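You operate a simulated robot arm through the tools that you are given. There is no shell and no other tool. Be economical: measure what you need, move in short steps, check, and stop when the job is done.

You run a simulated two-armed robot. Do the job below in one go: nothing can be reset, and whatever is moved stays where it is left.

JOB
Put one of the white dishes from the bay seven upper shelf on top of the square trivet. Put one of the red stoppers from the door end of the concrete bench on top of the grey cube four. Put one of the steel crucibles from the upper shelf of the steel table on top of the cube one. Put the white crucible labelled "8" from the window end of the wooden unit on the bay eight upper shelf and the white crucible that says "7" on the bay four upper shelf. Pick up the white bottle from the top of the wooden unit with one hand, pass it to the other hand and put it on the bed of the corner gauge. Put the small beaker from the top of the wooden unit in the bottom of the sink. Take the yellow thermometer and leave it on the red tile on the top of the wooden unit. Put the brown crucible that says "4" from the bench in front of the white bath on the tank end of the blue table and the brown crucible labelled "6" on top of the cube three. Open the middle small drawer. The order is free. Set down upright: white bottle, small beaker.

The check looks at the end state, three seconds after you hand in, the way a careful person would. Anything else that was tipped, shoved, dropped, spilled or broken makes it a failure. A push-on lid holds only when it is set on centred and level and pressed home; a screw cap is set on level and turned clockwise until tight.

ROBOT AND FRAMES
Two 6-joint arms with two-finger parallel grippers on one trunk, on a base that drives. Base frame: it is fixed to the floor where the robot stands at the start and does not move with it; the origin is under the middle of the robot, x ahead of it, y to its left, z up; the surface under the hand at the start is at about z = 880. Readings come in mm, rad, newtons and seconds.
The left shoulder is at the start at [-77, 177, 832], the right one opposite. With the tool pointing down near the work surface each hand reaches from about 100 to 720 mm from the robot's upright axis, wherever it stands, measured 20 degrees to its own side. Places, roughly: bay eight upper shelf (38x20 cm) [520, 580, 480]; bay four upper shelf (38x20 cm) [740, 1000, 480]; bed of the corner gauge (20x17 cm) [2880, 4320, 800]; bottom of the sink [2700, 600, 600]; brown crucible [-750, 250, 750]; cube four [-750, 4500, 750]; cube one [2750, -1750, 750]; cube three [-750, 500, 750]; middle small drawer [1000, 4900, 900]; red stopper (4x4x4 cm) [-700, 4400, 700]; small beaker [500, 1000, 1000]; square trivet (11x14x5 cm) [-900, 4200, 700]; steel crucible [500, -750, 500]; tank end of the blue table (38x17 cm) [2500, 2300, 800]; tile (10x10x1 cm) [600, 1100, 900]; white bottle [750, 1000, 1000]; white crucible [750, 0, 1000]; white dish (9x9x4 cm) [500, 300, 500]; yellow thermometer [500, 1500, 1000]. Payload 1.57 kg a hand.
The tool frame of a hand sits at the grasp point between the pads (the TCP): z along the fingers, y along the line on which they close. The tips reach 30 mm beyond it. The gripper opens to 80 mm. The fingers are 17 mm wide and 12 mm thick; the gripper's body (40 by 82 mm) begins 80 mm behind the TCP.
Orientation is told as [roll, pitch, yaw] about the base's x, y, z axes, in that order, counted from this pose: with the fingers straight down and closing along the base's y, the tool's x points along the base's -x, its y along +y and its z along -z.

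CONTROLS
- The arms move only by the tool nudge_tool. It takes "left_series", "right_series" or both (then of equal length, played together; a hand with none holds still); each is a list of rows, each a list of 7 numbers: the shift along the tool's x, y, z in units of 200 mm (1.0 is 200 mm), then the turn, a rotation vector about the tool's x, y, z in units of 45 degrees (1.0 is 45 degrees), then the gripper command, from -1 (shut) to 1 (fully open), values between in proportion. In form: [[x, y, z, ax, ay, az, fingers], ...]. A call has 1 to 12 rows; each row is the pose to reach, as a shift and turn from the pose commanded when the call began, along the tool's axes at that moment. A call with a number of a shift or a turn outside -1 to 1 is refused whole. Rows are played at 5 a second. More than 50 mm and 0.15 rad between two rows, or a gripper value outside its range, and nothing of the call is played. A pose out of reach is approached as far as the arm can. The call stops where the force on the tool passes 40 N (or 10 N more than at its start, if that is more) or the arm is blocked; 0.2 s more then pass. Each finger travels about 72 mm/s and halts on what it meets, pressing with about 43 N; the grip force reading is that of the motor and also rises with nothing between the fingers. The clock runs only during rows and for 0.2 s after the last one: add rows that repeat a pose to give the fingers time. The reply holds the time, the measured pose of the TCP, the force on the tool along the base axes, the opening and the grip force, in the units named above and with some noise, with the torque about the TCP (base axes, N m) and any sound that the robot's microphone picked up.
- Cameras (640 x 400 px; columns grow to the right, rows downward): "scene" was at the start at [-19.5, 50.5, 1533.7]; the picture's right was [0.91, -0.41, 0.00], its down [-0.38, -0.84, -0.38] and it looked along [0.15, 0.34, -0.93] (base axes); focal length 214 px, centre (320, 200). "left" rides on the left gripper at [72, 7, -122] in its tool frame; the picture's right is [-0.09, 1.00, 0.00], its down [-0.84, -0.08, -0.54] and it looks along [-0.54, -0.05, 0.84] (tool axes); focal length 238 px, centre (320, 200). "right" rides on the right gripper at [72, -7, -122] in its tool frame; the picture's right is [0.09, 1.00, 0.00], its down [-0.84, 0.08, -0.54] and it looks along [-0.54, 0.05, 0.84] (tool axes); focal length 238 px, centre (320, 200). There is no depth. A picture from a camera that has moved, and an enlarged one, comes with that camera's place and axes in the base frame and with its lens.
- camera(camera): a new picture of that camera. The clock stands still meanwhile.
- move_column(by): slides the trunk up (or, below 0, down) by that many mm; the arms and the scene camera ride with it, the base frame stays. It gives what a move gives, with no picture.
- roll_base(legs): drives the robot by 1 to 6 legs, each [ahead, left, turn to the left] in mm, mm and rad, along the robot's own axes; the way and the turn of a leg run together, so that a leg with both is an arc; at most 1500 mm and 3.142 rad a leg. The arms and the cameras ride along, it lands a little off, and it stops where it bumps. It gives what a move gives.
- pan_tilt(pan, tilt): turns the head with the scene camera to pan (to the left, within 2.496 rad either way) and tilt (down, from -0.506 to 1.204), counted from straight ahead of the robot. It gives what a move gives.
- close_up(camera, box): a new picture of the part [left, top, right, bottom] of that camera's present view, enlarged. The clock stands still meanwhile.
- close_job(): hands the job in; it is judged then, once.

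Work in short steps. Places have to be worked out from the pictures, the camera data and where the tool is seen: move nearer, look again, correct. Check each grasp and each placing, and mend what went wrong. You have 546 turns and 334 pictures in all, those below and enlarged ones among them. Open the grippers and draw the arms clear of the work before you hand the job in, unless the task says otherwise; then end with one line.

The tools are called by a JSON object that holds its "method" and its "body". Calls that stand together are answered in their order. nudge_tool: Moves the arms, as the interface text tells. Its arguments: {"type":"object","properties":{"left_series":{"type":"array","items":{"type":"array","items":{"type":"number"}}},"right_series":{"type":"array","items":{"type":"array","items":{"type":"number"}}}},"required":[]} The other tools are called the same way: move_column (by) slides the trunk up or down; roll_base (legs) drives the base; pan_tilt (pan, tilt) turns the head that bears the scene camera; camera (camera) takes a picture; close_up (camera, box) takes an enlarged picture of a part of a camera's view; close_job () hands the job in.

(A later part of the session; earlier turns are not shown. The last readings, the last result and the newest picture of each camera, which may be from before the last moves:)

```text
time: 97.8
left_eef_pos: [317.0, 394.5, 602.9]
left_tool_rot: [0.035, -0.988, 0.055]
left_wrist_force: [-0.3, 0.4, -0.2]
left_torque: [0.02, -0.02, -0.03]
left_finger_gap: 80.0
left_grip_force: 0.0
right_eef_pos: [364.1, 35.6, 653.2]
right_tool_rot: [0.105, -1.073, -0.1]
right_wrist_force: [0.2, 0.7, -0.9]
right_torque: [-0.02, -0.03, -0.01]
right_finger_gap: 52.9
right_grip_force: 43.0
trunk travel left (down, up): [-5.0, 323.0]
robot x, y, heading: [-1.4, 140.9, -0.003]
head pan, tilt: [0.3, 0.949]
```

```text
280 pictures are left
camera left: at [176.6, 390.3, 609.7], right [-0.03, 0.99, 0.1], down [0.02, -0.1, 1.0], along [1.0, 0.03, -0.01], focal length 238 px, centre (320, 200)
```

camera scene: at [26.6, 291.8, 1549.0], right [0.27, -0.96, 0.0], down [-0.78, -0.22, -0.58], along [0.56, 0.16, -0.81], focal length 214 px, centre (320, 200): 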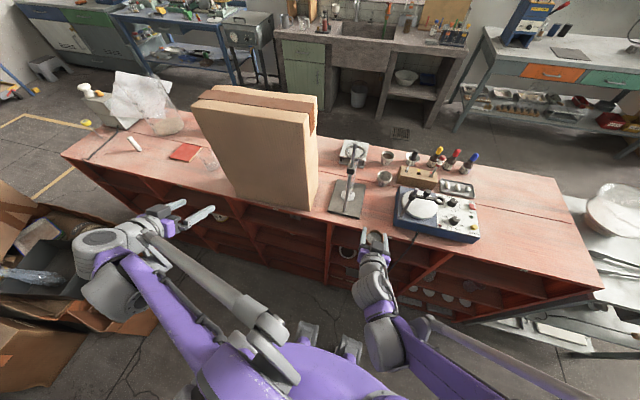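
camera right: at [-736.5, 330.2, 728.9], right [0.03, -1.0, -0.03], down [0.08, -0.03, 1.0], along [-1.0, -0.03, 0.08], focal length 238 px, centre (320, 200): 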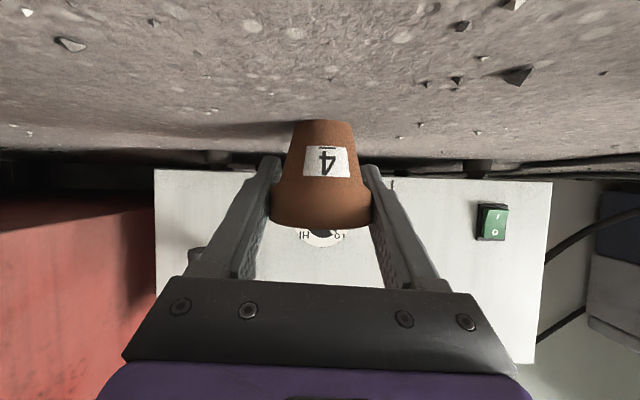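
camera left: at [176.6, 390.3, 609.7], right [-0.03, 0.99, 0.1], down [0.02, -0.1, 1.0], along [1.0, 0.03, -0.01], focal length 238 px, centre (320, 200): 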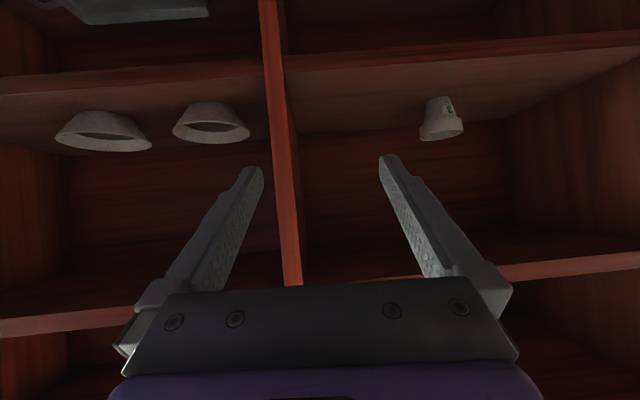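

The dishes taper and are wider than the gripper, so I'll pinch the front wall from above-front. I reorient the left hand: closing axis fore-aft, fingers tilted 27° forward.

{"method": "nudge_tool", "body": {"left_series": [[0.07, 0, -0.1, 0.043, 0.043, 0.163, 1], [0.07, 0, -0.1, 0.085, 0.085, 0.325, 1], [0.07, 0, -0.1, 0.128, 0.128, 0.488, 1], [0.07, 0, -0.1, 0.171, 0.171, 0.65, 1], [0.07, 0, -0.1, 0.213, 0.213, 0.813, 1], [0.07, 0, -0.1, 0.256, 0.256, 0.976, 1]]}}

{"method": "nudge_tool", "body": {"left_series": [[0, 0, 0, 0.043, 0.043, 0.163, 1], [0, 0, 0, 0.085, 0.085, 0.325, 1], [0, 0, 0, 0.128, 0.128, 0.488, 1], [0, 0, 0, 0.171, 0.171, 0.65, 1], [0, 0, 0, 0.213, 0.213, 0.813, 1], [0, 0, 0, 0.256, 0.256, 0.976, 1]]}}

{"method": "camera", "body": {"camera": "left"}}

```text
time: 99.2
left_eef_pos: [293.2, 395.9, 602.0]
left_tool_rot: [0.523, -0.537, -0.898]
left_wrist_force: [0.4, -0.4, 0.7]
left_torque: [0.01, -0.01, 0.04]
left_finger_gap: 79.9
left_grip_force: 0.1
right_eef_pos: [363.9, 35.1, 653.9]
right_tool_rot: [0.106, -1.072, -0.101]
right_wrist_force: [-0.5, 0.4, -0.8]
right_torque: [-0.02, -0.03, 0.0]
right_finger_gap: 53.1
right_grip_force: 42.8
trunk travel left (down, up): [-5.0, 323.0]
robot x, y, heading: [1.2, 144.6, -0.006]
head pan, tilt: [0.3, 0.949]
```

```text
time: 100.5
left_eef_pos: [294.8, 394.8, 602.5]
left_tool_rot: [0.473, 0.02, -1.49]
left_wrist_force: [-0.3, -0.1, -0.3]
left_torque: [-0.03, -0.01, -0.01]
left_finger_gap: 80.0
left_grip_force: 0.1
right_eef_pos: [364.0, 34.2, 654.7]
right_tool_rot: [0.107, -1.071, -0.099]
right_wrist_force: [-0.2, 0.0, -1.0]
right_torque: [-0.01, 0.02, -0.01]
right_finger_gap: 53.0
right_grip_force: 43.0
trunk travel left (down, up): [-5.0, 323.0]
robot x, y, heading: [-2.8, 138.4, -0.0]
head pan, tilt: [0.3, 0.949]
```

```text
279 pictures are left
camera left: at [239.1, 460.7, 715.6], right [0.89, -0.03, 0.45], down [-0.25, -0.87, 0.43], along [0.38, -0.49, -0.78], focal length 238 px, centre (320, 200)
```

left: 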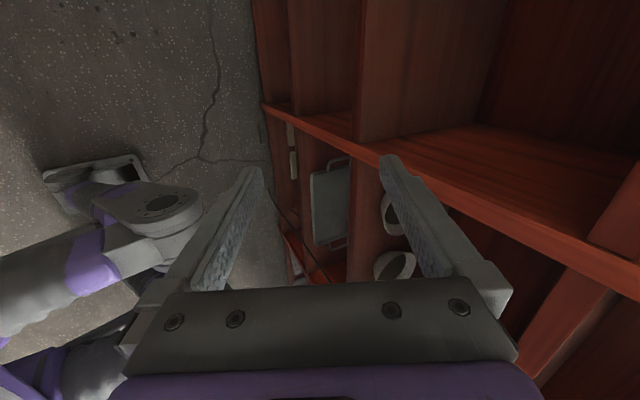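

Orientation works. Dish 1 appears centred near (445,288). I move sideways to a standoff above its front rim.

{"method": "nudge_tool", "body": {"left_series": [[-0.2, 0.08, 0.025, 0, 0, 0, 1], [-0.4, 0.16, 0.05, 0, 0, 0, 1], [-0.59, 0.244, 0.075, 0, 0, 0, 1]]}}

{"method": "camera", "body": {"camera": "left"}}

```text
time: 101.3
left_eef_pos: [354.3, 281.1, 608.5]
left_tool_rot: [0.473, 0.018, -1.488]
left_wrist_force: [-0.1, 0.3, -0.4]
left_torque: [0.0, 0.01, 0.03]
left_finger_gap: 80.2
left_grip_force: 0.0
right_eef_pos: [363.7, 35.7, 652.9]
right_tool_rot: [0.105, -1.071, -0.099]
right_wrist_force: [-0.1, -0.4, -1.9]
right_torque: [-0.01, -0.03, -0.03]
right_finger_gap: 53.2
right_grip_force: 43.3
trunk travel left (down, up): [-5.0, 323.0]
robot x, y, heading: [0.3, 143.5, -0.003]
head pan, tilt: [0.3, 0.949]
```

```text
278 pictures are left
camera left: at [299.3, 347.2, 721.5], right [0.89, -0.03, 0.45], down [-0.24, -0.87, 0.43], along [0.38, -0.49, -0.78], focal length 238 px, centre (320, 200)
```

left: 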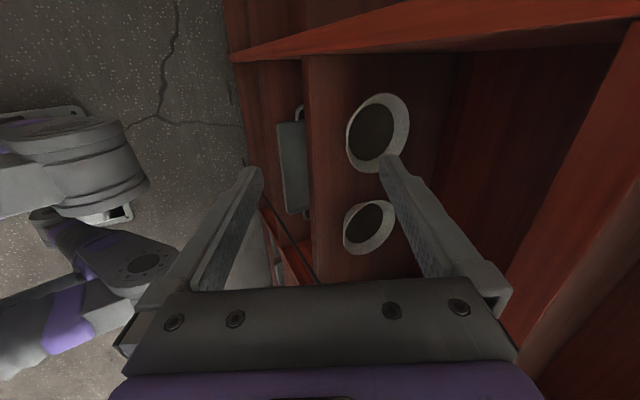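

Dish 1's front rim is at about x=430, y=285. I narrow the gripper to ~40 mm, align with the wall line, descend partway and check.

{"method": "nudge_tool", "body": {"left_series": [[-0.015, 0.07, 0, 0, 0, 0, 0], [-0.015, 0.139, 0, 0, 0, 0, 0], [-0.015, 0.139, 0.15, 0, 0, 0, 0], [-0.015, 0.139, 0.3, 0, 0, 0, 0]]}}

{"method": "camera", "body": {"camera": "left"}}

```text
time: 102.3
left_eef_pos: [406.8, 284.4, 569.3]
left_tool_rot: [0.474, 0.019, -1.487]
left_wrist_force: [0.2, -0.6, -0.4]
left_torque: [0.02, -0.03, -0.01]
left_finger_gap: 39.8
left_grip_force: 0.1
right_eef_pos: [364.1, 34.8, 653.1]
right_tool_rot: [0.105, -1.073, -0.1]
right_wrist_force: [-0.9, 0.2, -0.9]
right_torque: [0.0, -0.02, -0.03]
right_finger_gap: 52.9
right_grip_force: 42.6
trunk travel left (down, up): [-5.0, 323.0]
robot x, y, heading: [-1.5, 142.4, -0.003]
head pan, tilt: [0.3, 0.949]
```

```text
277 pictures are left
camera left: at [351.4, 349.8, 681.5], right [0.89, -0.03, 0.45], down [-0.24, -0.87, 0.43], along [0.38, -0.49, -0.78], focal length 238 px, centre (320, 200)
```

left: 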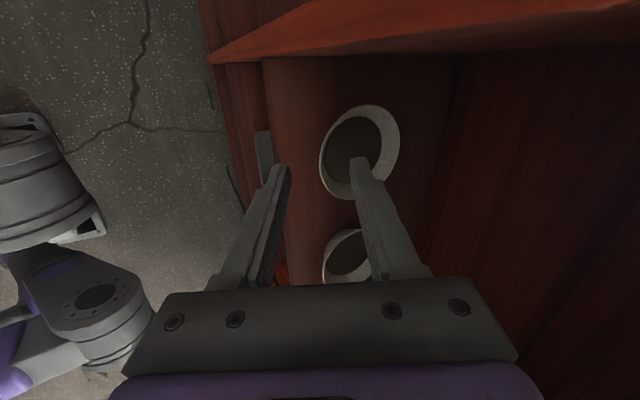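

Geometry confirmed (dish centre (468,284), front rim x≈431). Descend 42 mm more, then close.

{"method": "nudge_tool", "body": {"left_series": [[0, 0, 0.1, 0, 0, 0, 0], [0, 0, 0.21, 0, 0, 0, 0], [0, 0, 0.21, 0, 0, 0, 0]]}}

{"method": "camera", "body": {"camera": "left"}}

```text
time: 103.2
left_eef_pos: [423.4, 286.8, 532.2]
left_tool_rot: [0.474, 0.02, -1.488]
left_wrist_force: [0.4, -0.4, -1.1]
left_torque: [0.0, -0.01, -0.01]
left_finger_gap: 39.9
left_grip_force: 0.0
right_eef_pos: [364.7, 35.3, 652.9]
right_tool_rot: [0.105, -1.071, -0.099]
right_wrist_force: [0.7, 0.3, -0.7]
right_torque: [0.0, 0.01, 0.03]
right_finger_gap: 53.2
right_grip_force: 43.3
trunk travel left (down, up): [-5.0, 323.0]
robot x, y, heading: [-4.3, 142.9, -0.0]
head pan, tilt: [0.3, 0.949]
```

```text
276 pictures are left
camera left: at [368.6, 352.3, 643.6], right [0.89, -0.03, 0.45], down [-0.24, -0.87, 0.43], along [0.38, -0.49, -0.78], focal length 238 px, centre (320, 200)
```

left: 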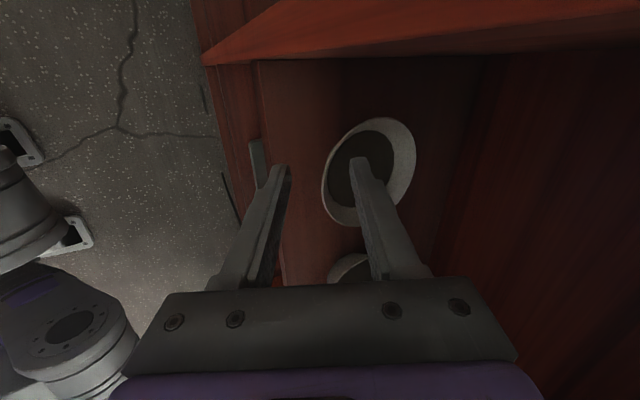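

Inner finger is inside, outer outside. 4 mm more, then close.

{"method": "nudge_tool", "body": {"left_series": [[0, 0, 0.02, 0, 0, 0, 0], [0, 0, 0.02, 0, 0, 0, -0.6], [0, 0, 0.02, 0, 0, 0, -1], [0, 0, 0.02, 0, 0, 0, -1], [0, 0, 0.02, 0, 0, 0, -1]]}}

{"method": "camera", "body": {"camera": "left"}}

```text
time: 104.3
left_eef_pos: [425.7, 285.3, 527.7]
left_tool_rot: [0.474, 0.02, -1.487]
left_wrist_force: [3.5, 0.5, 7.6]
left_torque: [0.16, -0.45, -0.04]
left_finger_gap: 4.4
left_grip_force: 24.9
right_eef_pos: [363.7, 36.3, 654.1]
right_tool_rot: [0.104, -1.071, -0.099]
right_wrist_force: [0.5, 0.3, -0.1]
right_torque: [-0.03, -0.03, 0.02]
right_finger_gap: 53.1
right_grip_force: 42.9
trunk travel left (down, up): [-5.0, 323.0]
robot x, y, heading: [-5.0, 144.0, 0.003]
head pan, tilt: [0.3, 0.949]
```

```text
275 pictures are left
camera left: at [370.4, 352.2, 640.8], right [0.89, -0.03, 0.45], down [-0.24, -0.87, 0.43], along [0.38, -0.49, -0.78], focal length 238 px, centre (320, 200)
```

left: 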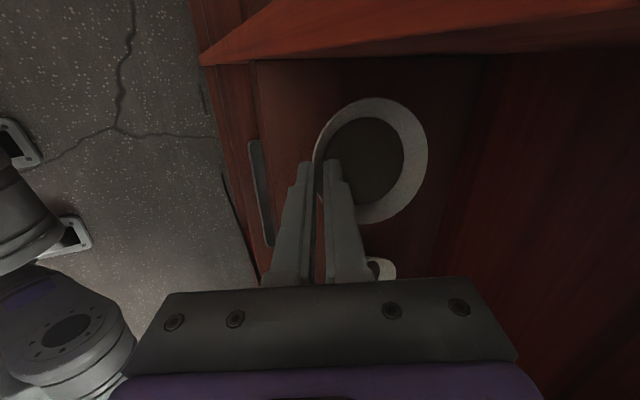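

Wall pinched (4.4 mm). Lift 30 mm and look.

{"method": "nudge_tool", "body": {"left_series": [[0, 0, 0, 0, 0, 0, -1], [0, 0.034, -0.067, 0, 0, 0, -1], [0, 0.068, -0.133, 0, 0, 0, -1]]}}

{"method": "camera", "body": {"camera": "left"}}

```text
time: 105.2
left_eef_pos: [425.8, 286.3, 557.5]
left_tool_rot: [0.473, 0.019, -1.488]
left_wrist_force: [0.9, 0.0, -1.5]
left_torque: [-0.01, 0.06, -0.03]
left_finger_gap: 2.2
left_grip_force: 23.3
right_eef_pos: [364.1, 34.5, 653.0]
right_tool_rot: [0.105, -1.072, -0.099]
right_wrist_force: [0.1, 0.4, -0.7]
right_torque: [-0.02, -0.02, 0.0]
right_finger_gap: 53.2
right_grip_force: 43.2
trunk travel left (down, up): [-5.0, 323.0]
robot x, y, heading: [-3.1, 143.3, -0.002]
head pan, tilt: [0.3, 0.949]
```

```text
274 pictures are left
camera left: at [371.0, 352.2, 669.2], right [0.89, -0.03, 0.45], down [-0.24, -0.87, 0.43], along [0.38, -0.49, -0.78], focal length 238 px, centre (320, 200)
```

left: 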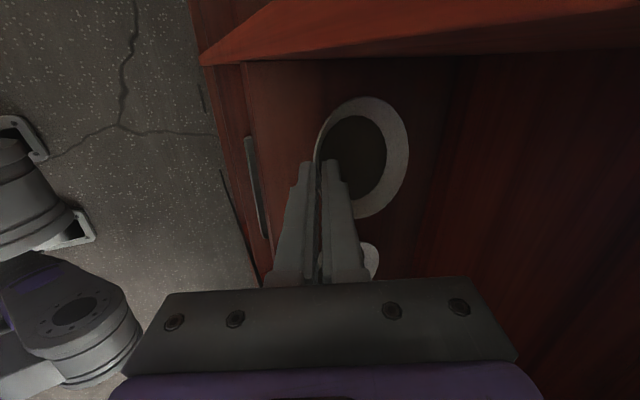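

The dish seems to have slipped down to the rim lip. I lower back and open to regrip deeper.

{"method": "nudge_tool", "body": {"left_series": [[0, -0.034, 0.067, 0, 0, 0, -1], [0, -0.068, 0.133, 0, 0, 0, -1], [0, -0.068, 0.133, 0, 0, 0, -0.2], [0, -0.068, 0.133, 0, 0, 0, 0], [0, -0.068, 0.133, 0, 0, 0, 0]]}}

{"method": "camera", "body": {"camera": "left"}}

```text
time: 106.3
left_eef_pos: [427.4, 285.7, 527.4]
left_tool_rot: [0.474, 0.019, -1.487]
left_wrist_force: [-0.3, -0.1, 0.2]
left_torque: [-0.01, 0.02, -0.01]
left_finger_gap: 40.1
left_grip_force: 0.0
right_eef_pos: [364.0, 34.7, 653.8]
right_tool_rot: [0.104, -1.073, -0.1]
right_wrist_force: [0.4, 0.3, -0.9]
right_torque: [0.02, -0.02, -0.01]
right_finger_gap: 53.0
right_grip_force: 43.2
trunk travel left (down, up): [-5.0, 323.0]
robot x, y, heading: [-1.7, 142.4, -0.0]
head pan, tilt: [0.3, 0.949]
```

```text
273 pictures are left
camera left: at [371.8, 352.1, 640.2], right [0.89, -0.03, 0.45], down [-0.24, -0.87, 0.43], along [0.38, -0.49, -0.78], focal length 238 px, centre (320, 200)
```

left: 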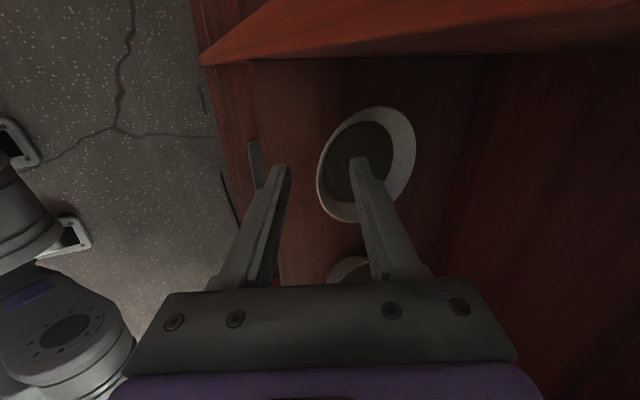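

Dish upright again. I narrow to ~24 mm, go 8 mm deeper, and close longer.

{"method": "nudge_tool", "body": {"left_series": [[0, 0, 0, 0, 0, 0, -0.4], [0, 0, 0, 0, 0, 0, -0.4], [0, 0, 0.02, 0, 0, 0, -0.4], [0, 0, 0.04, 0, 0, 0, -0.4]]}}

{"method": "nudge_tool", "body": {"left_series": [[0, 0, 0, 0, 0, 0, -0.7], [0, 0, 0, 0, 0, 0, -1], [0, 0, 0, 0, 0, 0, -1], [0, 0, 0, 0, 0, 0, -1], [0, 0, 0, 0, 0, 0, -1]]}}

{"method": "camera", "body": {"camera": "left"}}

```text
time: 107.3
left_eef_pos: [430.7, 286.5, 521.1]
left_tool_rot: [0.472, 0.02, -1.487]
left_wrist_force: [-0.3, 0.4, -0.3]
left_torque: [0.02, 0.0, 0.0]
left_finger_gap: 24.0
left_grip_force: 0.1
right_eef_pos: [363.6, 34.4, 653.9]
right_tool_rot: [0.105, -1.071, -0.101]
right_wrist_force: [0.8, 0.2, -1.4]
right_torque: [-0.04, -0.04, 0.03]
right_finger_gap: 52.9
right_grip_force: 43.1
trunk travel left (down, up): [-5.0, 323.0]
robot x, y, heading: [-0.5, 144.9, -0.002]
head pan, tilt: [0.3, 0.949]
```

```text
time: 108.5
left_eef_pos: [430.0, 286.4, 521.8]
left_tool_rot: [0.478, 0.02, -1.487]
left_wrist_force: [-3.3, 0.5, 31.2]
left_torque: [-0.08, -0.55, 0.0]
left_finger_gap: 6.1
left_grip_force: 25.8
right_eef_pos: [362.9, 33.9, 653.8]
right_tool_rot: [0.105, -1.073, -0.1]
right_wrist_force: [0.2, 0.0, -0.5]
right_torque: [0.01, -0.01, -0.01]
right_finger_gap: 53.0
right_grip_force: 42.7
trunk travel left (down, up): [-5.0, 323.0]
robot x, y, heading: [-3.8, 140.9, -0.001]
head pan, tilt: [0.3, 0.949]
stopped in row 5 (left hand): the force on the tool passed its limit at 40 N (the readings are from after the stop); the commanded pose is now the measured one
```

```text
272 pictures are left
camera left: at [374.6, 352.4, 634.5], right [0.89, -0.03, 0.46], down [-0.25, -0.87, 0.43], along [0.39, -0.49, -0.78], focal length 238 px, centre (320, 200)
```

left: 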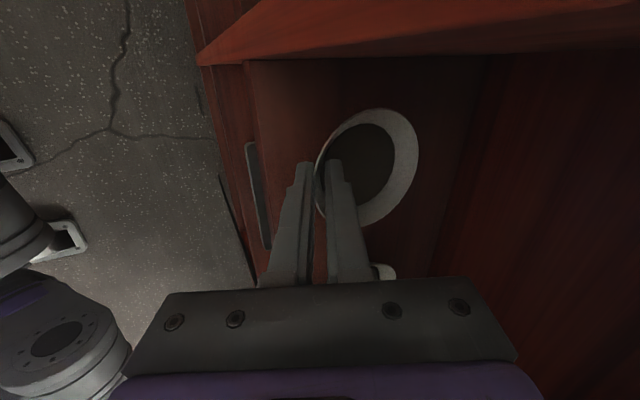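

Lift 30 mm and check whether it follows.

{"method": "nudge_tool", "body": {"left_series": [[0, 0.02, -0.04, 0, 0, 0, -1], [0, 0.04, -0.08, 0, 0, 0, -1], [0, 0.068, -0.133, 0, 0, 0, -1], [0, 0.068, -0.133, 0, 0, 0, -1]]}}

{"method": "camera", "body": {"camera": "left"}}

```text
time: 109.5
left_eef_pos: [431.9, 285.6, 549.9]
left_tool_rot: [0.475, 0.019, -1.487]
left_wrist_force: [-0.5, -0.2, -1.7]
left_torque: [0.01, 0.0, -0.01]
left_finger_gap: 4.9
left_grip_force: 25.6
right_eef_pos: [364.5, 34.3, 654.3]
right_tool_rot: [0.105, -1.071, -0.098]
right_wrist_force: [0.5, 0.2, -0.9]
right_torque: [0.01, -0.04, -0.01]
right_finger_gap: 52.8
right_grip_force: 42.6
trunk travel left (down, up): [-5.0, 323.0]
robot x, y, heading: [-1.8, 143.4, -0.001]
head pan, tilt: [0.3, 0.949]
```

```text
271 pictures are left
camera left: at [376.1, 352.3, 663.4], right [0.89, -0.03, 0.45], down [-0.25, -0.87, 0.43], along [0.38, -0.49, -0.78], focal length 238 px, centre (320, 200)
```

left: 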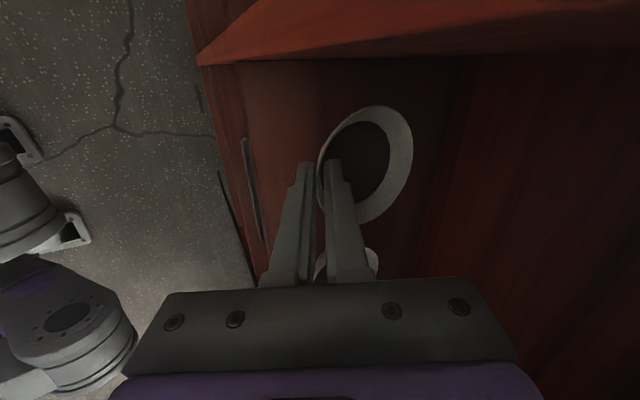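

{"method": "nudge_tool", "body": {"left_series": [[0, 0.068, -0.133, 0, 0, 0, -1], [0, 0.09, -0.177, 0, 0, 0, -1]]}}

{"method": "camera", "body": {"camera": "left"}}

```text
time: 109.8
left_eef_pos: [430.1, 286.1, 561.9]
left_tool_rot: [0.457, 0.014, -1.484]
left_wrist_force: [15.2, 2.1, -33.8]
left_torque: [-0.92, 1.45, -0.3]
left_finger_gap: 5.2
left_grip_force: 25.2
right_eef_pos: [364.9, 36.1, 652.5]
right_tool_rot: [0.102, -1.069, -0.098]
right_wrist_force: [-0.2, -0.7, -1.3]
right_torque: [-0.04, -0.03, -0.03]
right_finger_gap: 53.0
right_grip_force: 43.1
trunk travel left (down, up): [-5.0, 323.0]
robot x, y, heading: [-2.3, 139.0, -0.0]
head pan, tilt: [0.3, 0.949]
stopped in row 1 (left hand): the force on the tool passed its limit at 156 N (the readings are from after the stop); the commanded pose is now the measured one
```

```text
270 pictures are left
camera left: at [376.7, 352.1, 676.1], right [0.9, -0.02, 0.44], down [-0.23, -0.87, 0.44], along [0.37, -0.5, -0.78], focal length 238 px, centre (320, 200)
```

left: 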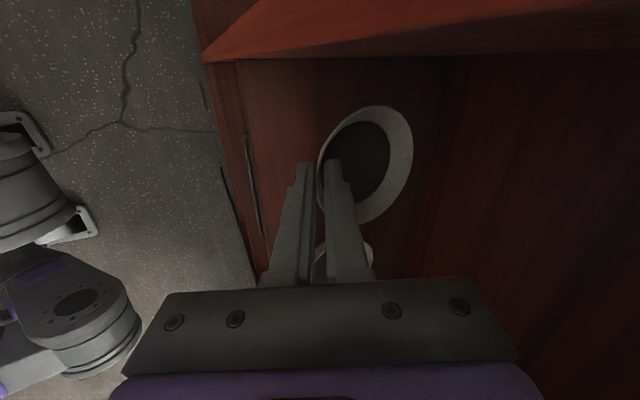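

The gripper body touched shelf A's edge; the dish is held. I pull straight back out of the bay.

{"method": "nudge_tool", "body": {"left_series": [[0, -0.07, -0.025, 0, 0, 0, -1], [0, -0.25, -0.1, 0, 0, 0, -1], [0, -0.43, -0.19, 0, 0, 0, -1], [0, -0.6, -0.28, 0, 0, 0, -1]]}}

{"method": "camera", "body": {"camera": "left"}}

{"method": "camera", "body": {"camera": "scene"}}

```text
time: 110.8
left_eef_pos: [296.6, 275.0, 564.0]
left_tool_rot: [0.462, 0.014, -1.484]
left_wrist_force: [-0.6, 0.5, -1.3]
left_torque: [-0.01, 0.06, 0.0]
left_finger_gap: 5.1
left_grip_force: 25.5
right_eef_pos: [363.8, 34.8, 652.1]
right_tool_rot: [0.105, -1.073, -0.1]
right_wrist_force: [-0.6, 0.6, -1.3]
right_torque: [-0.02, -0.03, -0.01]
right_finger_gap: 53.2
right_grip_force: 43.0
trunk travel left (down, up): [-5.0, 323.0]
robot x, y, heading: [-0.3, 142.4, -0.003]
head pan, tilt: [0.3, 0.949]
```

```text
269 pictures are left
camera left: at [242.3, 340.5, 676.3], right [0.9, -0.02, 0.44], down [-0.24, -0.87, 0.44], along [0.37, -0.5, -0.78], focal length 238 px, centre (320, 200)
```

left: 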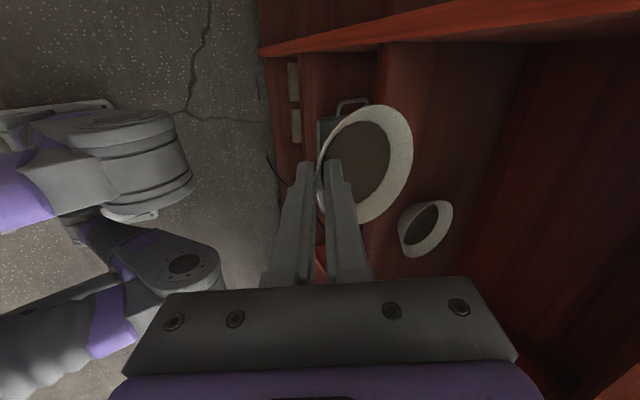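

```text
268 pictures are left
camera scene: at [74.2, 162.5, 1274.4], right [0.29, -0.96, 0.0], down [-0.78, -0.24, -0.58], along [0.56, 0.17, -0.81], focal length 214 px, centre (320, 200)
```

scene: 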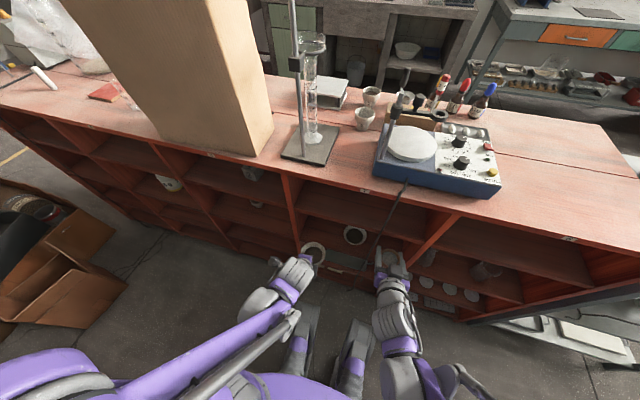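

Dish held. Raise the trunk and look toward the window side for the route around the steel table.

{"method": "move_column", "body": {"by": 300}}

{"method": "pan_tilt", "body": {"pan": -1.4, "tilt": 0.75}}

{"method": "camera", "body": {"camera": "scene"}}

```text
time: 113.8
left_eef_pos: [295.7, 273.6, 860.7]
left_tool_rot: [0.461, 0.014, -1.484]
left_wrist_force: [0.1, 0.0, -1.1]
left_torque: [0.03, 0.0, 0.0]
left_finger_gap: 5.0
left_grip_force: 25.3
right_eef_pos: [363.5, 33.9, 953.7]
right_tool_rot: [0.103, -1.072, -0.098]
right_wrist_force: [0.1, -0.1, -0.9]
right_torque: [0.02, -0.02, 0.0]
right_finger_gap: 53.0
right_grip_force: 43.0
trunk travel left (down, up): [-305.0, 23.0]
robot x, y, heading: [-1.3, 144.4, -0.005]
head pan, tilt: [0.3, 0.949]
```

```text
time: 115.6
left_eef_pos: [296.9, 273.6, 862.2]
left_tool_rot: [0.461, 0.017, -1.483]
left_wrist_force: [0.3, -0.7, 0.0]
left_torque: [-0.01, 0.01, 0.0]
left_finger_gap: 4.8
left_grip_force: 24.9
right_eef_pos: [364.3, 34.2, 953.8]
right_tool_rot: [0.104, -1.071, -0.1]
right_wrist_force: [0.0, -0.1, -1.2]
right_torque: [0.0, -0.01, 0.01]
right_finger_gap: 53.1
right_grip_force: 42.6
trunk travel left (down, up): [-305.0, 23.0]
robot x, y, heading: [-3.2, 142.6, -0.003]
head pan, tilt: [-1.4, 0.75]
```

```text
267 pictures are left
camera scene: at [-32.3, 59.5, 1597.8], right [-0.99, -0.17, 0.0], down [-0.12, 0.67, -0.73], along [0.12, -0.72, -0.68], focal length 214 px, centre (320, 200)
```

scene: 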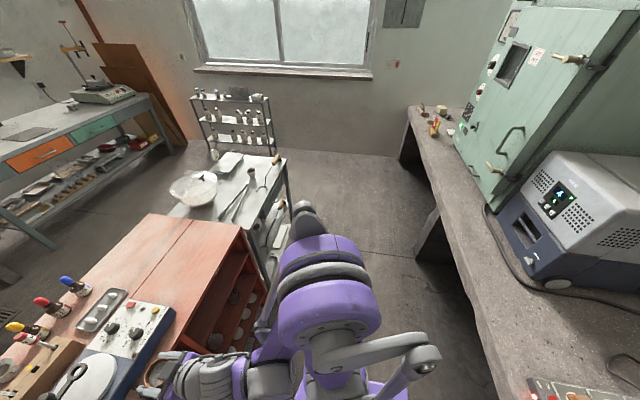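

Route is clear: steel table ends near y≈-1030. I back off 110 mm, turn right, then drive along the aisle past the table.

{"method": "roll_base", "body": {"legs": [[-110, 0, 0], [0, 0, -1.571], [850, 0, 0], [850, 0, 0]]}}

{"method": "pan_tilt", "body": {"pan": 1.2, "tilt": 0.6}}

{"method": "camera", "body": {"camera": "scene"}}

```text
time: 128.9
left_eef_pos: [21.0, -1871.3, 862.2]
left_tool_rot: [0.462, 0.015, -3.046]
left_wrist_force: [0.5, -0.4, -0.6]
left_torque: [0.07, 0.04, 0.02]
left_finger_gap: 4.4
left_grip_force: 24.8
right_eef_pos: [-216.8, -1940.6, 953.1]
right_tool_rot: [0.105, -1.072, -1.659]
right_wrist_force: [0.9, 0.6, -1.6]
right_torque: [0.02, 0.01, -0.02]
right_finger_gap: 53.4
right_grip_force: 42.6
trunk travel left (down, up): [-305.0, 23.0]
robot x, y, heading: [-114.7, -1577.0, -1.562]
head pan, tilt: [-1.4, 0.75]
```

```text
time: 131.2
left_eef_pos: [21.6, -1871.5, 862.0]
left_tool_rot: [0.461, 0.016, -3.044]
left_wrist_force: [0.0, 0.8, -1.0]
left_torque: [0.05, -0.01, 0.0]
left_finger_gap: 4.4
left_grip_force: 24.9
right_eef_pos: [-216.4, -1941.0, 953.3]
right_tool_rot: [0.103, -1.073, -1.659]
right_wrist_force: [-0.3, -0.2, 0.5]
right_torque: [0.02, 0.01, 0.0]
right_finger_gap: 53.1
right_grip_force: 43.3
trunk travel left (down, up): [-305.0, 23.0]
robot x, y, heading: [-110.5, -1573.6, -1.563]
head pan, tilt: [1.201, 0.6]
```

```text
266 pictures are left
camera scene: at [-32.6, -1565.3, 1610.7], right [-0.35, -0.94, 0.0], down [-0.53, 0.2, -0.83], along [0.77, -0.29, -0.56], focal length 214 px, centre (320, 200)
```

scene: 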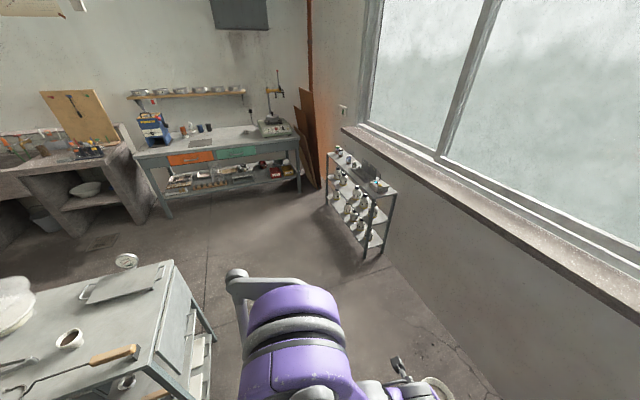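

Clear. I check the dish grip, then turn left and drive along +x.

{"method": "camera", "body": {"camera": "left"}}

{"method": "roll_base", "body": {"legs": [[0, 0, 1.563], [1500, 0, 0]]}}

{"method": "pan_tilt", "body": {"pan": 1.2, "tilt": 0.5}}

{"method": "camera", "body": {"camera": "scene"}}

```text
265 pictures are left
camera left: at [86.4, -1816.7, 974.8], right [-0.01, -0.9, 0.44], down [-0.87, 0.23, 0.44], along [-0.49, -0.38, -0.78], focal length 238 px, centre (320, 200)
```

left: 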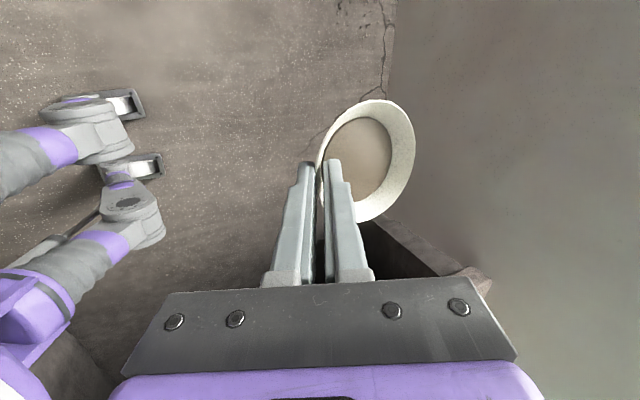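

```text
time: 142.5
left_eef_pos: [1697.8, -1458.5, 861.9]
left_tool_rot: [0.459, 0.014, -1.49]
left_wrist_force: [0.4, -0.7, -1.1]
left_torque: [0.02, 0.06, -0.01]
left_finger_gap: 4.3
left_grip_force: 24.1
right_eef_pos: [1762.6, -1696.5, 953.5]
right_tool_rot: [0.106, -1.072, -0.106]
right_wrist_force: [-0.8, -0.1, -0.4]
right_torque: [0.0, -0.01, -0.04]
right_finger_gap: 52.8
right_grip_force: 42.8
trunk travel left (down, up): [-305.0, 23.0]
robot x, y, heading: [1401.3, -1586.9, -0.016]
head pan, tilt: [1.201, 0.6]
```

```text
time: 143.2
left_eef_pos: [1696.5, -1458.3, 862.3]
left_tool_rot: [0.461, 0.016, -1.491]
left_wrist_force: [-0.6, 0.1, -1.1]
left_torque: [0.0, 0.05, -0.01]
left_finger_gap: 4.0
left_grip_force: 25.3
right_eef_pos: [1761.9, -1696.5, 954.4]
right_tool_rot: [0.104, -1.072, -0.107]
right_wrist_force: [0.2, -0.6, -0.9]
right_torque: [0.0, 0.02, -0.01]
right_finger_gap: 53.0
right_grip_force: 42.9
trunk travel left (down, up): [-305.0, 23.0]
robot x, y, heading: [1398.3, -1586.6, -0.01]
head pan, tilt: [1.201, 0.499]
```

```text
264 pictures are left
camera scene: at [1387.5, -1503.8, 1619.8], right [0.93, -0.37, 0.0], down [-0.18, -0.45, -0.88], along [0.32, 0.82, -0.48], focal length 214 px, centre (320, 200)
```

scene: 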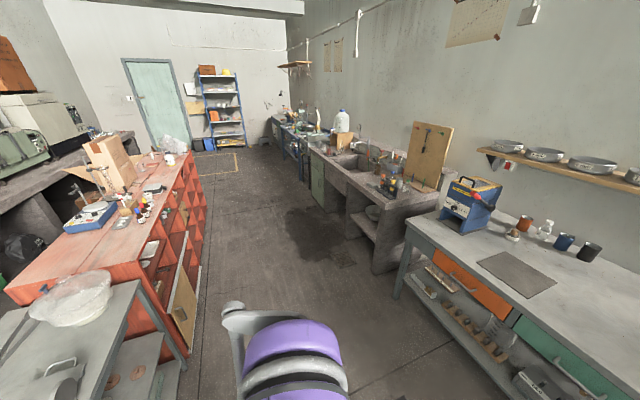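

Corridor ahead is clear. The pinch gap is slowly shrinking; I compare the dish's seat in the fingers again.

{"method": "camera", "body": {"camera": "left"}}

```text
263 pictures are left
camera left: at [1643.8, -1391.5, 974.8], right [0.9, -0.03, 0.44], down [-0.24, -0.87, 0.44], along [0.37, -0.5, -0.78], focal length 238 px, centre (320, 200)
```

left: 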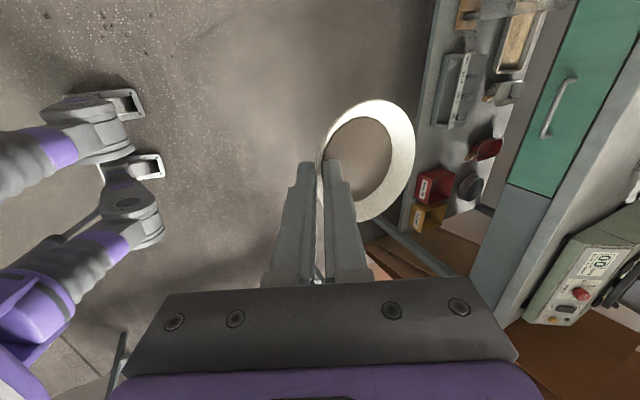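

The dish is only settling, not falling out. Dish first, then: turn to +y and drive up the corridor.

{"method": "roll_base", "body": {"legs": [[0, 0, 1.581], [1500, 0, 0], [1500, 0, 0], [1400, 0, 0]]}}

{"method": "pan_tilt", "body": {"pan": 0.8, "tilt": 0.4}}

{"method": "camera", "body": {"camera": "scene"}}

```text
time: 168.2
left_eef_pos: [1596.2, 3177.0, 862.0]
left_tool_rot: [0.46, 0.016, -0.001]
left_wrist_force: [-0.5, -0.2, -0.4]
left_torque: [-0.05, -0.01, -0.02]
left_finger_gap: 4.1
left_grip_force: 24.9
right_eef_pos: [1840.4, 3221.6, 952.8]
right_tool_rot: [0.105, -1.072, 1.386]
right_wrist_force: [0.5, -0.7, -0.5]
right_torque: [0.05, 0.0, -0.04]
right_finger_gap: 53.0
right_grip_force: 42.9
trunk travel left (down, up): [-305.0, 23.0]
robot x, y, heading: [1701.4, 2867.4, 1.483]
head pan, tilt: [1.201, 0.499]
```

```text
time: 169.1
left_eef_pos: [1597.0, 3176.3, 862.6]
left_tool_rot: [0.461, 0.016, 0.001]
left_wrist_force: [-0.9, 0.2, -1.5]
left_torque: [-0.02, 0.02, 0.0]
left_finger_gap: 4.0
left_grip_force: 25.4
right_eef_pos: [1839.8, 3221.8, 953.9]
right_tool_rot: [0.106, -1.07, 1.384]
right_wrist_force: [0.3, -0.1, -1.4]
right_torque: [0.02, 0.02, 0.03]
right_finger_gap: 52.9
right_grip_force: 42.8
trunk travel left (down, up): [-305.0, 23.0]
robot x, y, heading: [1701.3, 2867.1, 1.478]
head pan, tilt: [0.799, 0.4]
```

```text
262 pictures are left
camera scene: at [1635.1, 2894.1, 1628.9], right [0.76, 0.65, 0.0], down [0.25, -0.29, -0.92], along [-0.6, 0.7, -0.39], focal length 214 px, centre (320, 200)
```

scene: 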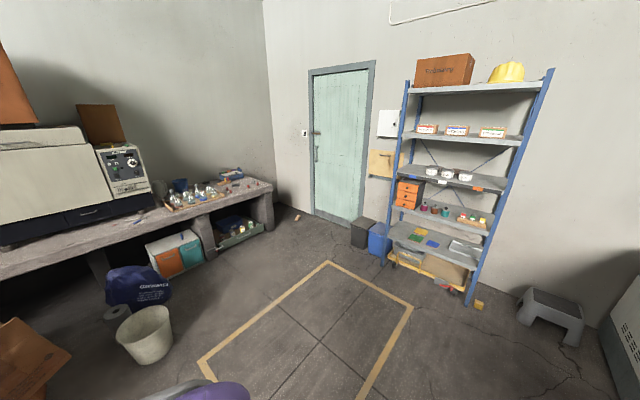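

Stable. Drive on toward the door end: ahead 1230, turn left to face the concrete bench, then ahead 1400.

{"method": "roll_base", "body": {"legs": [[1230, 0, 0], [0, 0, 1.66], [1400, 0, 0]]}}

{"method": "pan_tilt", "body": {"pan": 0, "tilt": 0.6}}

{"method": "camera", "body": {"camera": "scene"}}

```text
time: 185.8
left_eef_pos: [132.4, 3949.4, 861.6]
left_tool_rot: [0.458, 0.015, 1.669]
left_wrist_force: [0.0, -1.1, -1.1]
left_torque: [0.01, -0.08, -0.02]
left_finger_gap: 4.4
left_grip_force: 25.1
right_eef_pos: [63.5, 4188.7, 953.3]
right_tool_rot: [0.105, -1.071, 3.052]
right_wrist_force: [-0.5, 0.3, -1.1]
right_torque: [0.0, 0.02, 0.0]
right_finger_gap: 53.3
right_grip_force: 43.2
trunk travel left (down, up): [-305.0, 23.0]
robot x, y, heading: [431.6, 4085.2, -3.134]
head pan, tilt: [0.799, 0.4]
```

```text
time: 186.9
left_eef_pos: [133.4, 3950.1, 862.6]
left_tool_rot: [0.46, 0.016, 1.669]
left_wrist_force: [-0.1, 0.1, -0.7]
left_torque: [-0.03, -0.02, 0.01]
left_finger_gap: 4.5
left_grip_force: 25.0
right_eef_pos: [63.4, 4188.6, 953.7]
right_tool_rot: [0.106, -1.07, 3.053]
right_wrist_force: [-0.9, 0.8, -0.6]
right_torque: [0.02, -0.01, -0.02]
right_finger_gap: 52.7
right_grip_force: 43.0
trunk travel left (down, up): [-305.0, 23.0]
robot x, y, heading: [431.4, 4078.9, -3.131]
head pan, tilt: [0.0, 0.6]
```

```text
261 pictures are left
camera scene: at [382.1, 4082.3, 1610.7], right [-0.01, 1.0, 0.0], down [0.56, 0.01, -0.83], along [-0.83, -0.01, -0.56], focal length 214 px, centre (320, 200)
```

scene: 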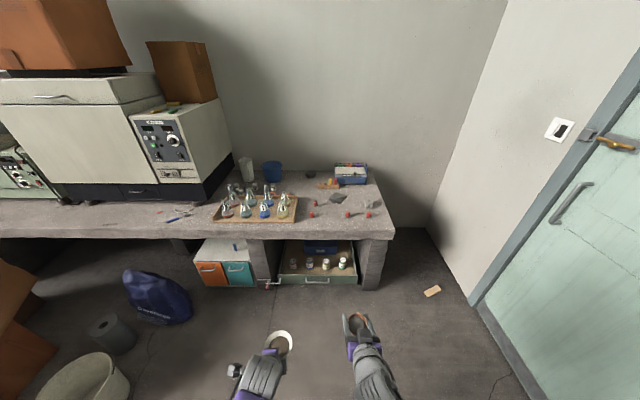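

{"method": "close_up", "body": {"camera": "scene", "box": [290, 160, 390, 230]}}

```text
5.71 times, centred on (340, 195) of scene
camera zoom: at [382.1, 4082.3, 1610.7], right [-0.01, 1.0, 0.0], down [0.56, 0.01, -0.83], along [-0.83, -0.01, -0.56], focal length 1226 px, centre (206, 229)
```

zoom: 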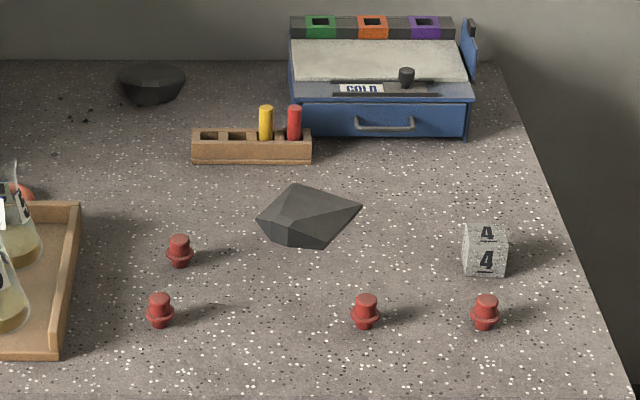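

{"method": "close_up", "body": {"camera": "scene", "box": [324, 185, 354, 205]}}

{"method": "close_up", "body": {"camera": "scene", "box": [300, 160, 330, 182]}}

```text
16.00 times, centred on (339, 195) of scene
camera zoom: at [382.1, 4082.3, 1610.7], right [-0.01, 1.0, 0.0], down [0.56, 0.01, -0.83], along [-0.83, -0.01, -0.56], focal length 3432 px, centre (16, 280)
```

zoom: 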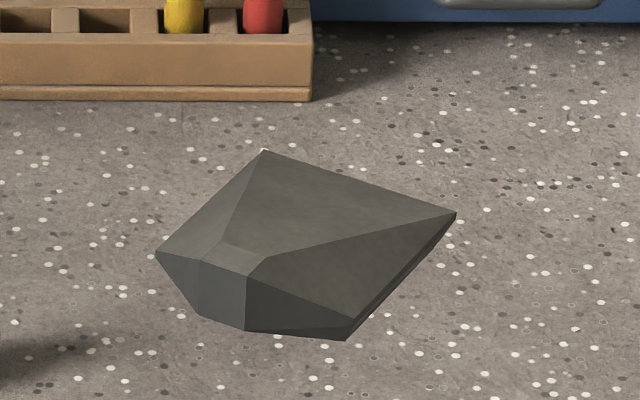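

```text
16.00 times, centred on (315, 171) of scene
camera zoom: at [382.1, 4082.3, 1610.7], right [-0.01, 1.0, 0.0], down [0.56, 0.01, -0.83], along [-0.83, -0.01, -0.56], focal length 3432 px, centre (400, 664)
```

zoom: 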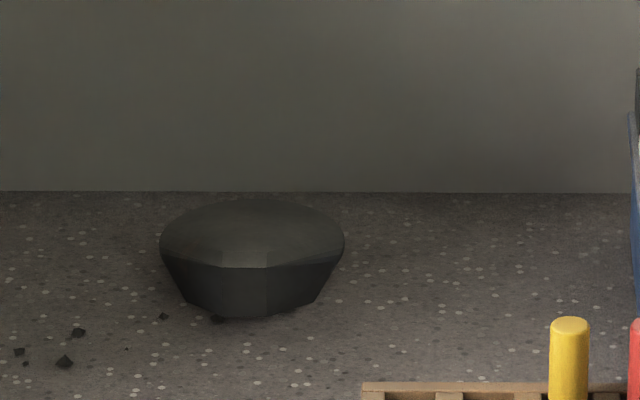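

The faceted dark object at ≈(-956,4202) matches the square trivet. I drive to (-280,4330) so the left hand faces it.

{"method": "roll_base", "body": {"legs": [[300, -250, 0], [400, 0, 0]]}}

{"method": "camera", "body": {"camera": "left"}}

{"method": "camera", "body": {"camera": "right"}}

{"method": "close_up", "body": {"camera": "scene", "box": [200, 200, 400, 325]}}

```text
time: 191.8
left_eef_pos: [-566.5, 4193.9, 861.1]
left_tool_rot: [0.462, 0.016, 1.668]
left_wrist_force: [0.3, 0.7, -0.6]
left_torque: [-0.03, -0.06, 0.02]
left_finger_gap: 4.3
left_grip_force: 24.7
right_eef_pos: [-635.6, 4432.3, 952.6]
right_tool_rot: [0.104, -1.071, 3.05]
right_wrist_force: [-0.5, 0.6, -0.4]
right_torque: [0.0, 0.02, -0.04]
right_finger_gap: 52.9
right_grip_force: 43.1
trunk travel left (down, up): [-305.0, 23.0]
robot x, y, heading: [-270.9, 4327.6, -3.134]
head pan, tilt: [0.0, 0.6]
```

```text
257 pictures are left
camera left: at [-511.3, 4128.9, 974.6], right [-0.9, 0.01, 0.44], down [0.23, 0.87, 0.44], along [-0.38, 0.49, -0.78], focal length 238 px, centre (320, 200)
```

left: 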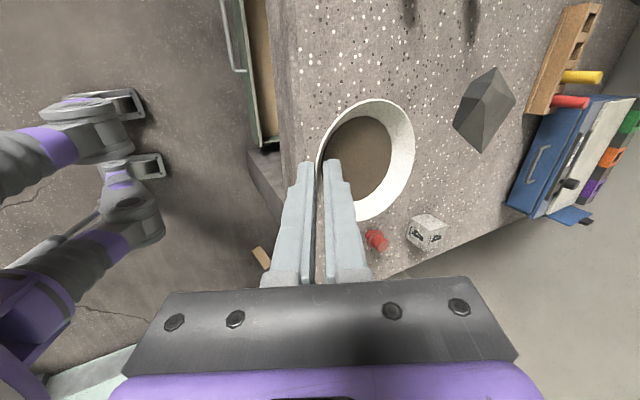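

```text
256 pictures are left
camera right: at [-495.7, 4438.9, 947.1], right [0.04, -1.0, -0.03], down [0.08, -0.03, 1.0], along [-1.0, -0.05, 0.08], focal length 238 px, centre (320, 200)
```

right: 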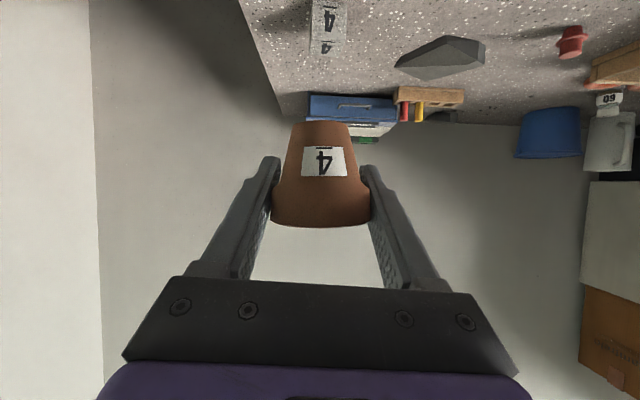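

```text
3.20 times, centred on (300, 262) of scene
camera zoom: at [-317.1, 4325.8, 1610.6], right [-0.01, 1.0, 0.0], down [0.56, 0.0, -0.83], along [-0.83, -0.01, -0.56], focal length 686 px, centre (384, 0)
```

zoom: 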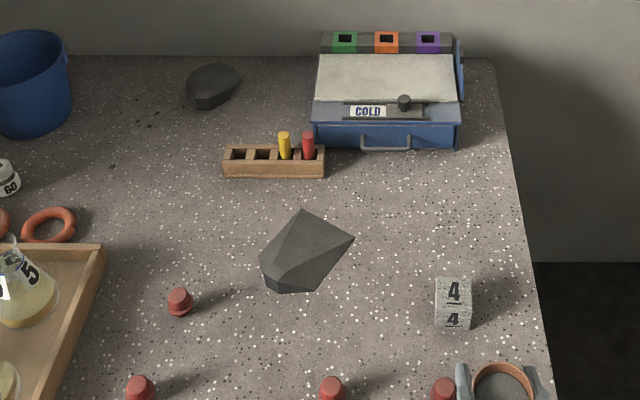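

{"method": "close_up", "body": {"camera": "right", "box": [380, 20, 500, 95]}}

{"method": "close_up", "body": {"camera": "left", "box": [430, 50, 540, 170]}}

{"method": "close_up", "body": {"camera": "scene", "box": [270, 260, 320, 295]}}

```text
5.33 times, centred on (440, 58) of right
camera zoom: at [-495.7, 4438.9, 947.1], right [0.04, -1.0, -0.03], down [0.08, -0.03, 1.0], along [-1.0, -0.05, 0.08], focal length 1271 px, centre (-320, 960)
```

zoom: 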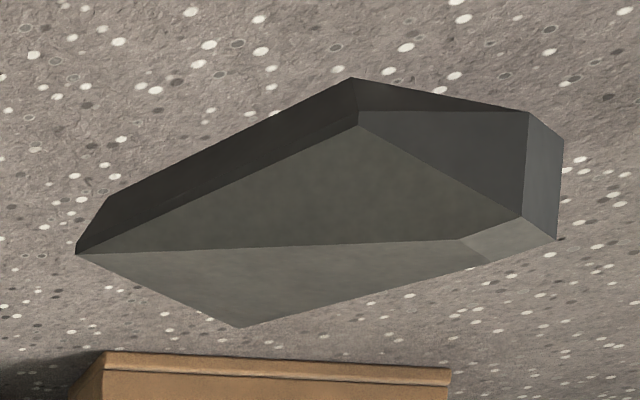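

```text
3.33 times, centred on (485, 110) of left
camera zoom: at [-511.3, 4128.9, 974.6], right [-0.9, 0.01, 0.44], down [0.23, 0.87, 0.44], along [-0.38, 0.49, -0.78], focal length 794 px, centre (-230, 500)
```

zoom: 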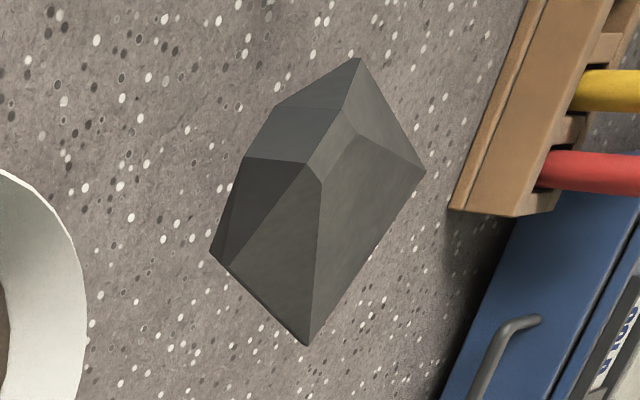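

```text
11.43 times, centred on (295, 278) of scene
camera zoom: at [-317.1, 4325.8, 1610.6], right [-0.01, 1.0, 0.0], down [0.56, 0.0, -0.83], along [-0.83, -0.01, -0.56], focal length 2451 px, centre (606, -686)
```

zoom: 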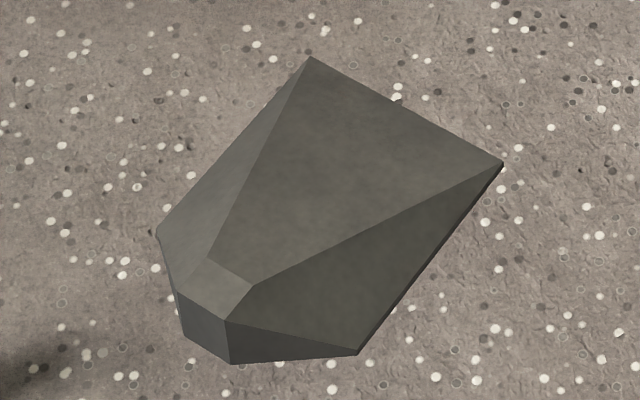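

The faceted lump doesn't look like a flat trivet. I look over the whole door end of the bench before deciding.

{"method": "pan_tilt", "body": {"pan": 0.25, "tilt": 0.75}}

{"method": "camera", "body": {"camera": "scene"}}

{"method": "close_up", "body": {"camera": "scene", "box": [180, 90, 480, 280]}}

```text
time: 192.5
left_eef_pos: [-566.8, 4193.5, 861.4]
left_tool_rot: [0.458, 0.013, 1.667]
left_wrist_force: [0.0, -0.8, -1.3]
left_torque: [-0.03, -0.03, -0.01]
left_finger_gap: 4.2
left_grip_force: 24.2
right_eef_pos: [-636.5, 4432.1, 953.3]
right_tool_rot: [0.104, -1.071, 3.051]
right_wrist_force: [-0.6, 0.3, -0.3]
right_torque: [-0.03, -0.01, -0.02]
right_finger_gap: 53.0
right_grip_force: 43.3
trunk travel left (down, up): [-305.0, 23.0]
robot x, y, heading: [-267.9, 4327.7, -3.136]
head pan, tilt: [0.25, 0.75]
```

```text
251 pictures are left
camera scene: at [-308.9, 4305.4, 1597.9], right [-0.25, 0.97, 0.0], down [0.66, 0.17, -0.73], along [-0.71, -0.19, -0.68], focal length 214 px, centre (320, 200)
```

scene: 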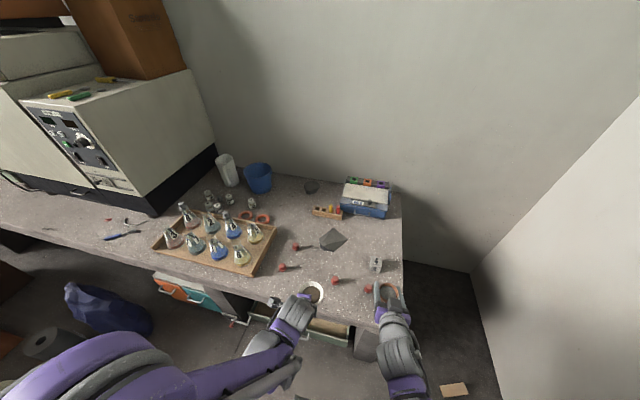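

```text
2.11 times, centred on (330, 185) of scene
camera zoom: at [-308.9, 4305.4, 1597.9], right [-0.25, 0.97, 0.0], down [0.66, 0.17, -0.73], along [-0.71, -0.19, -0.68], focal length 452 px, centre (299, 232)
```

zoom: 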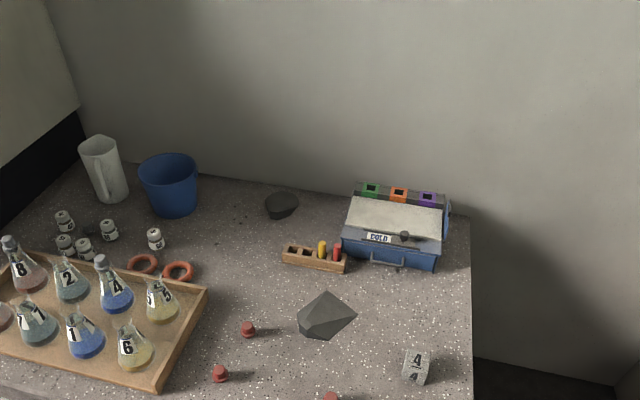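

The faceted object has a broad face sloping about 14° (z 741 → 711); that is the trivet by place and size. I check the dish's tilt in the hand with a close-up.

{"method": "close_up", "body": {"camera": "scene", "box": [270, 240, 360, 330]}}

```text
4.44 times, centred on (315, 285) of scene
camera zoom: at [-308.9, 4305.4, 1597.9], right [-0.25, 0.97, 0.0], down [0.66, 0.17, -0.73], along [-0.71, -0.19, -0.68], focal length 953 px, centre (342, -178)
```

zoom: 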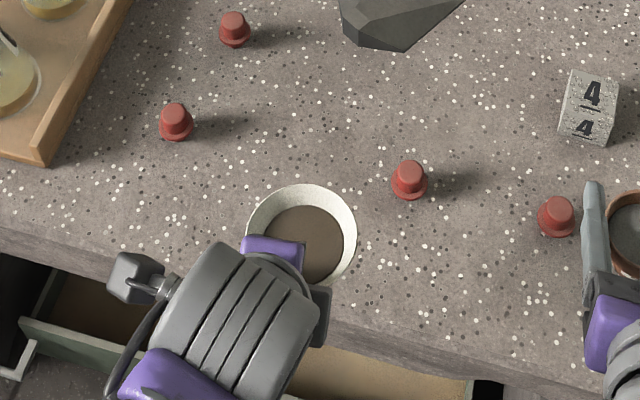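

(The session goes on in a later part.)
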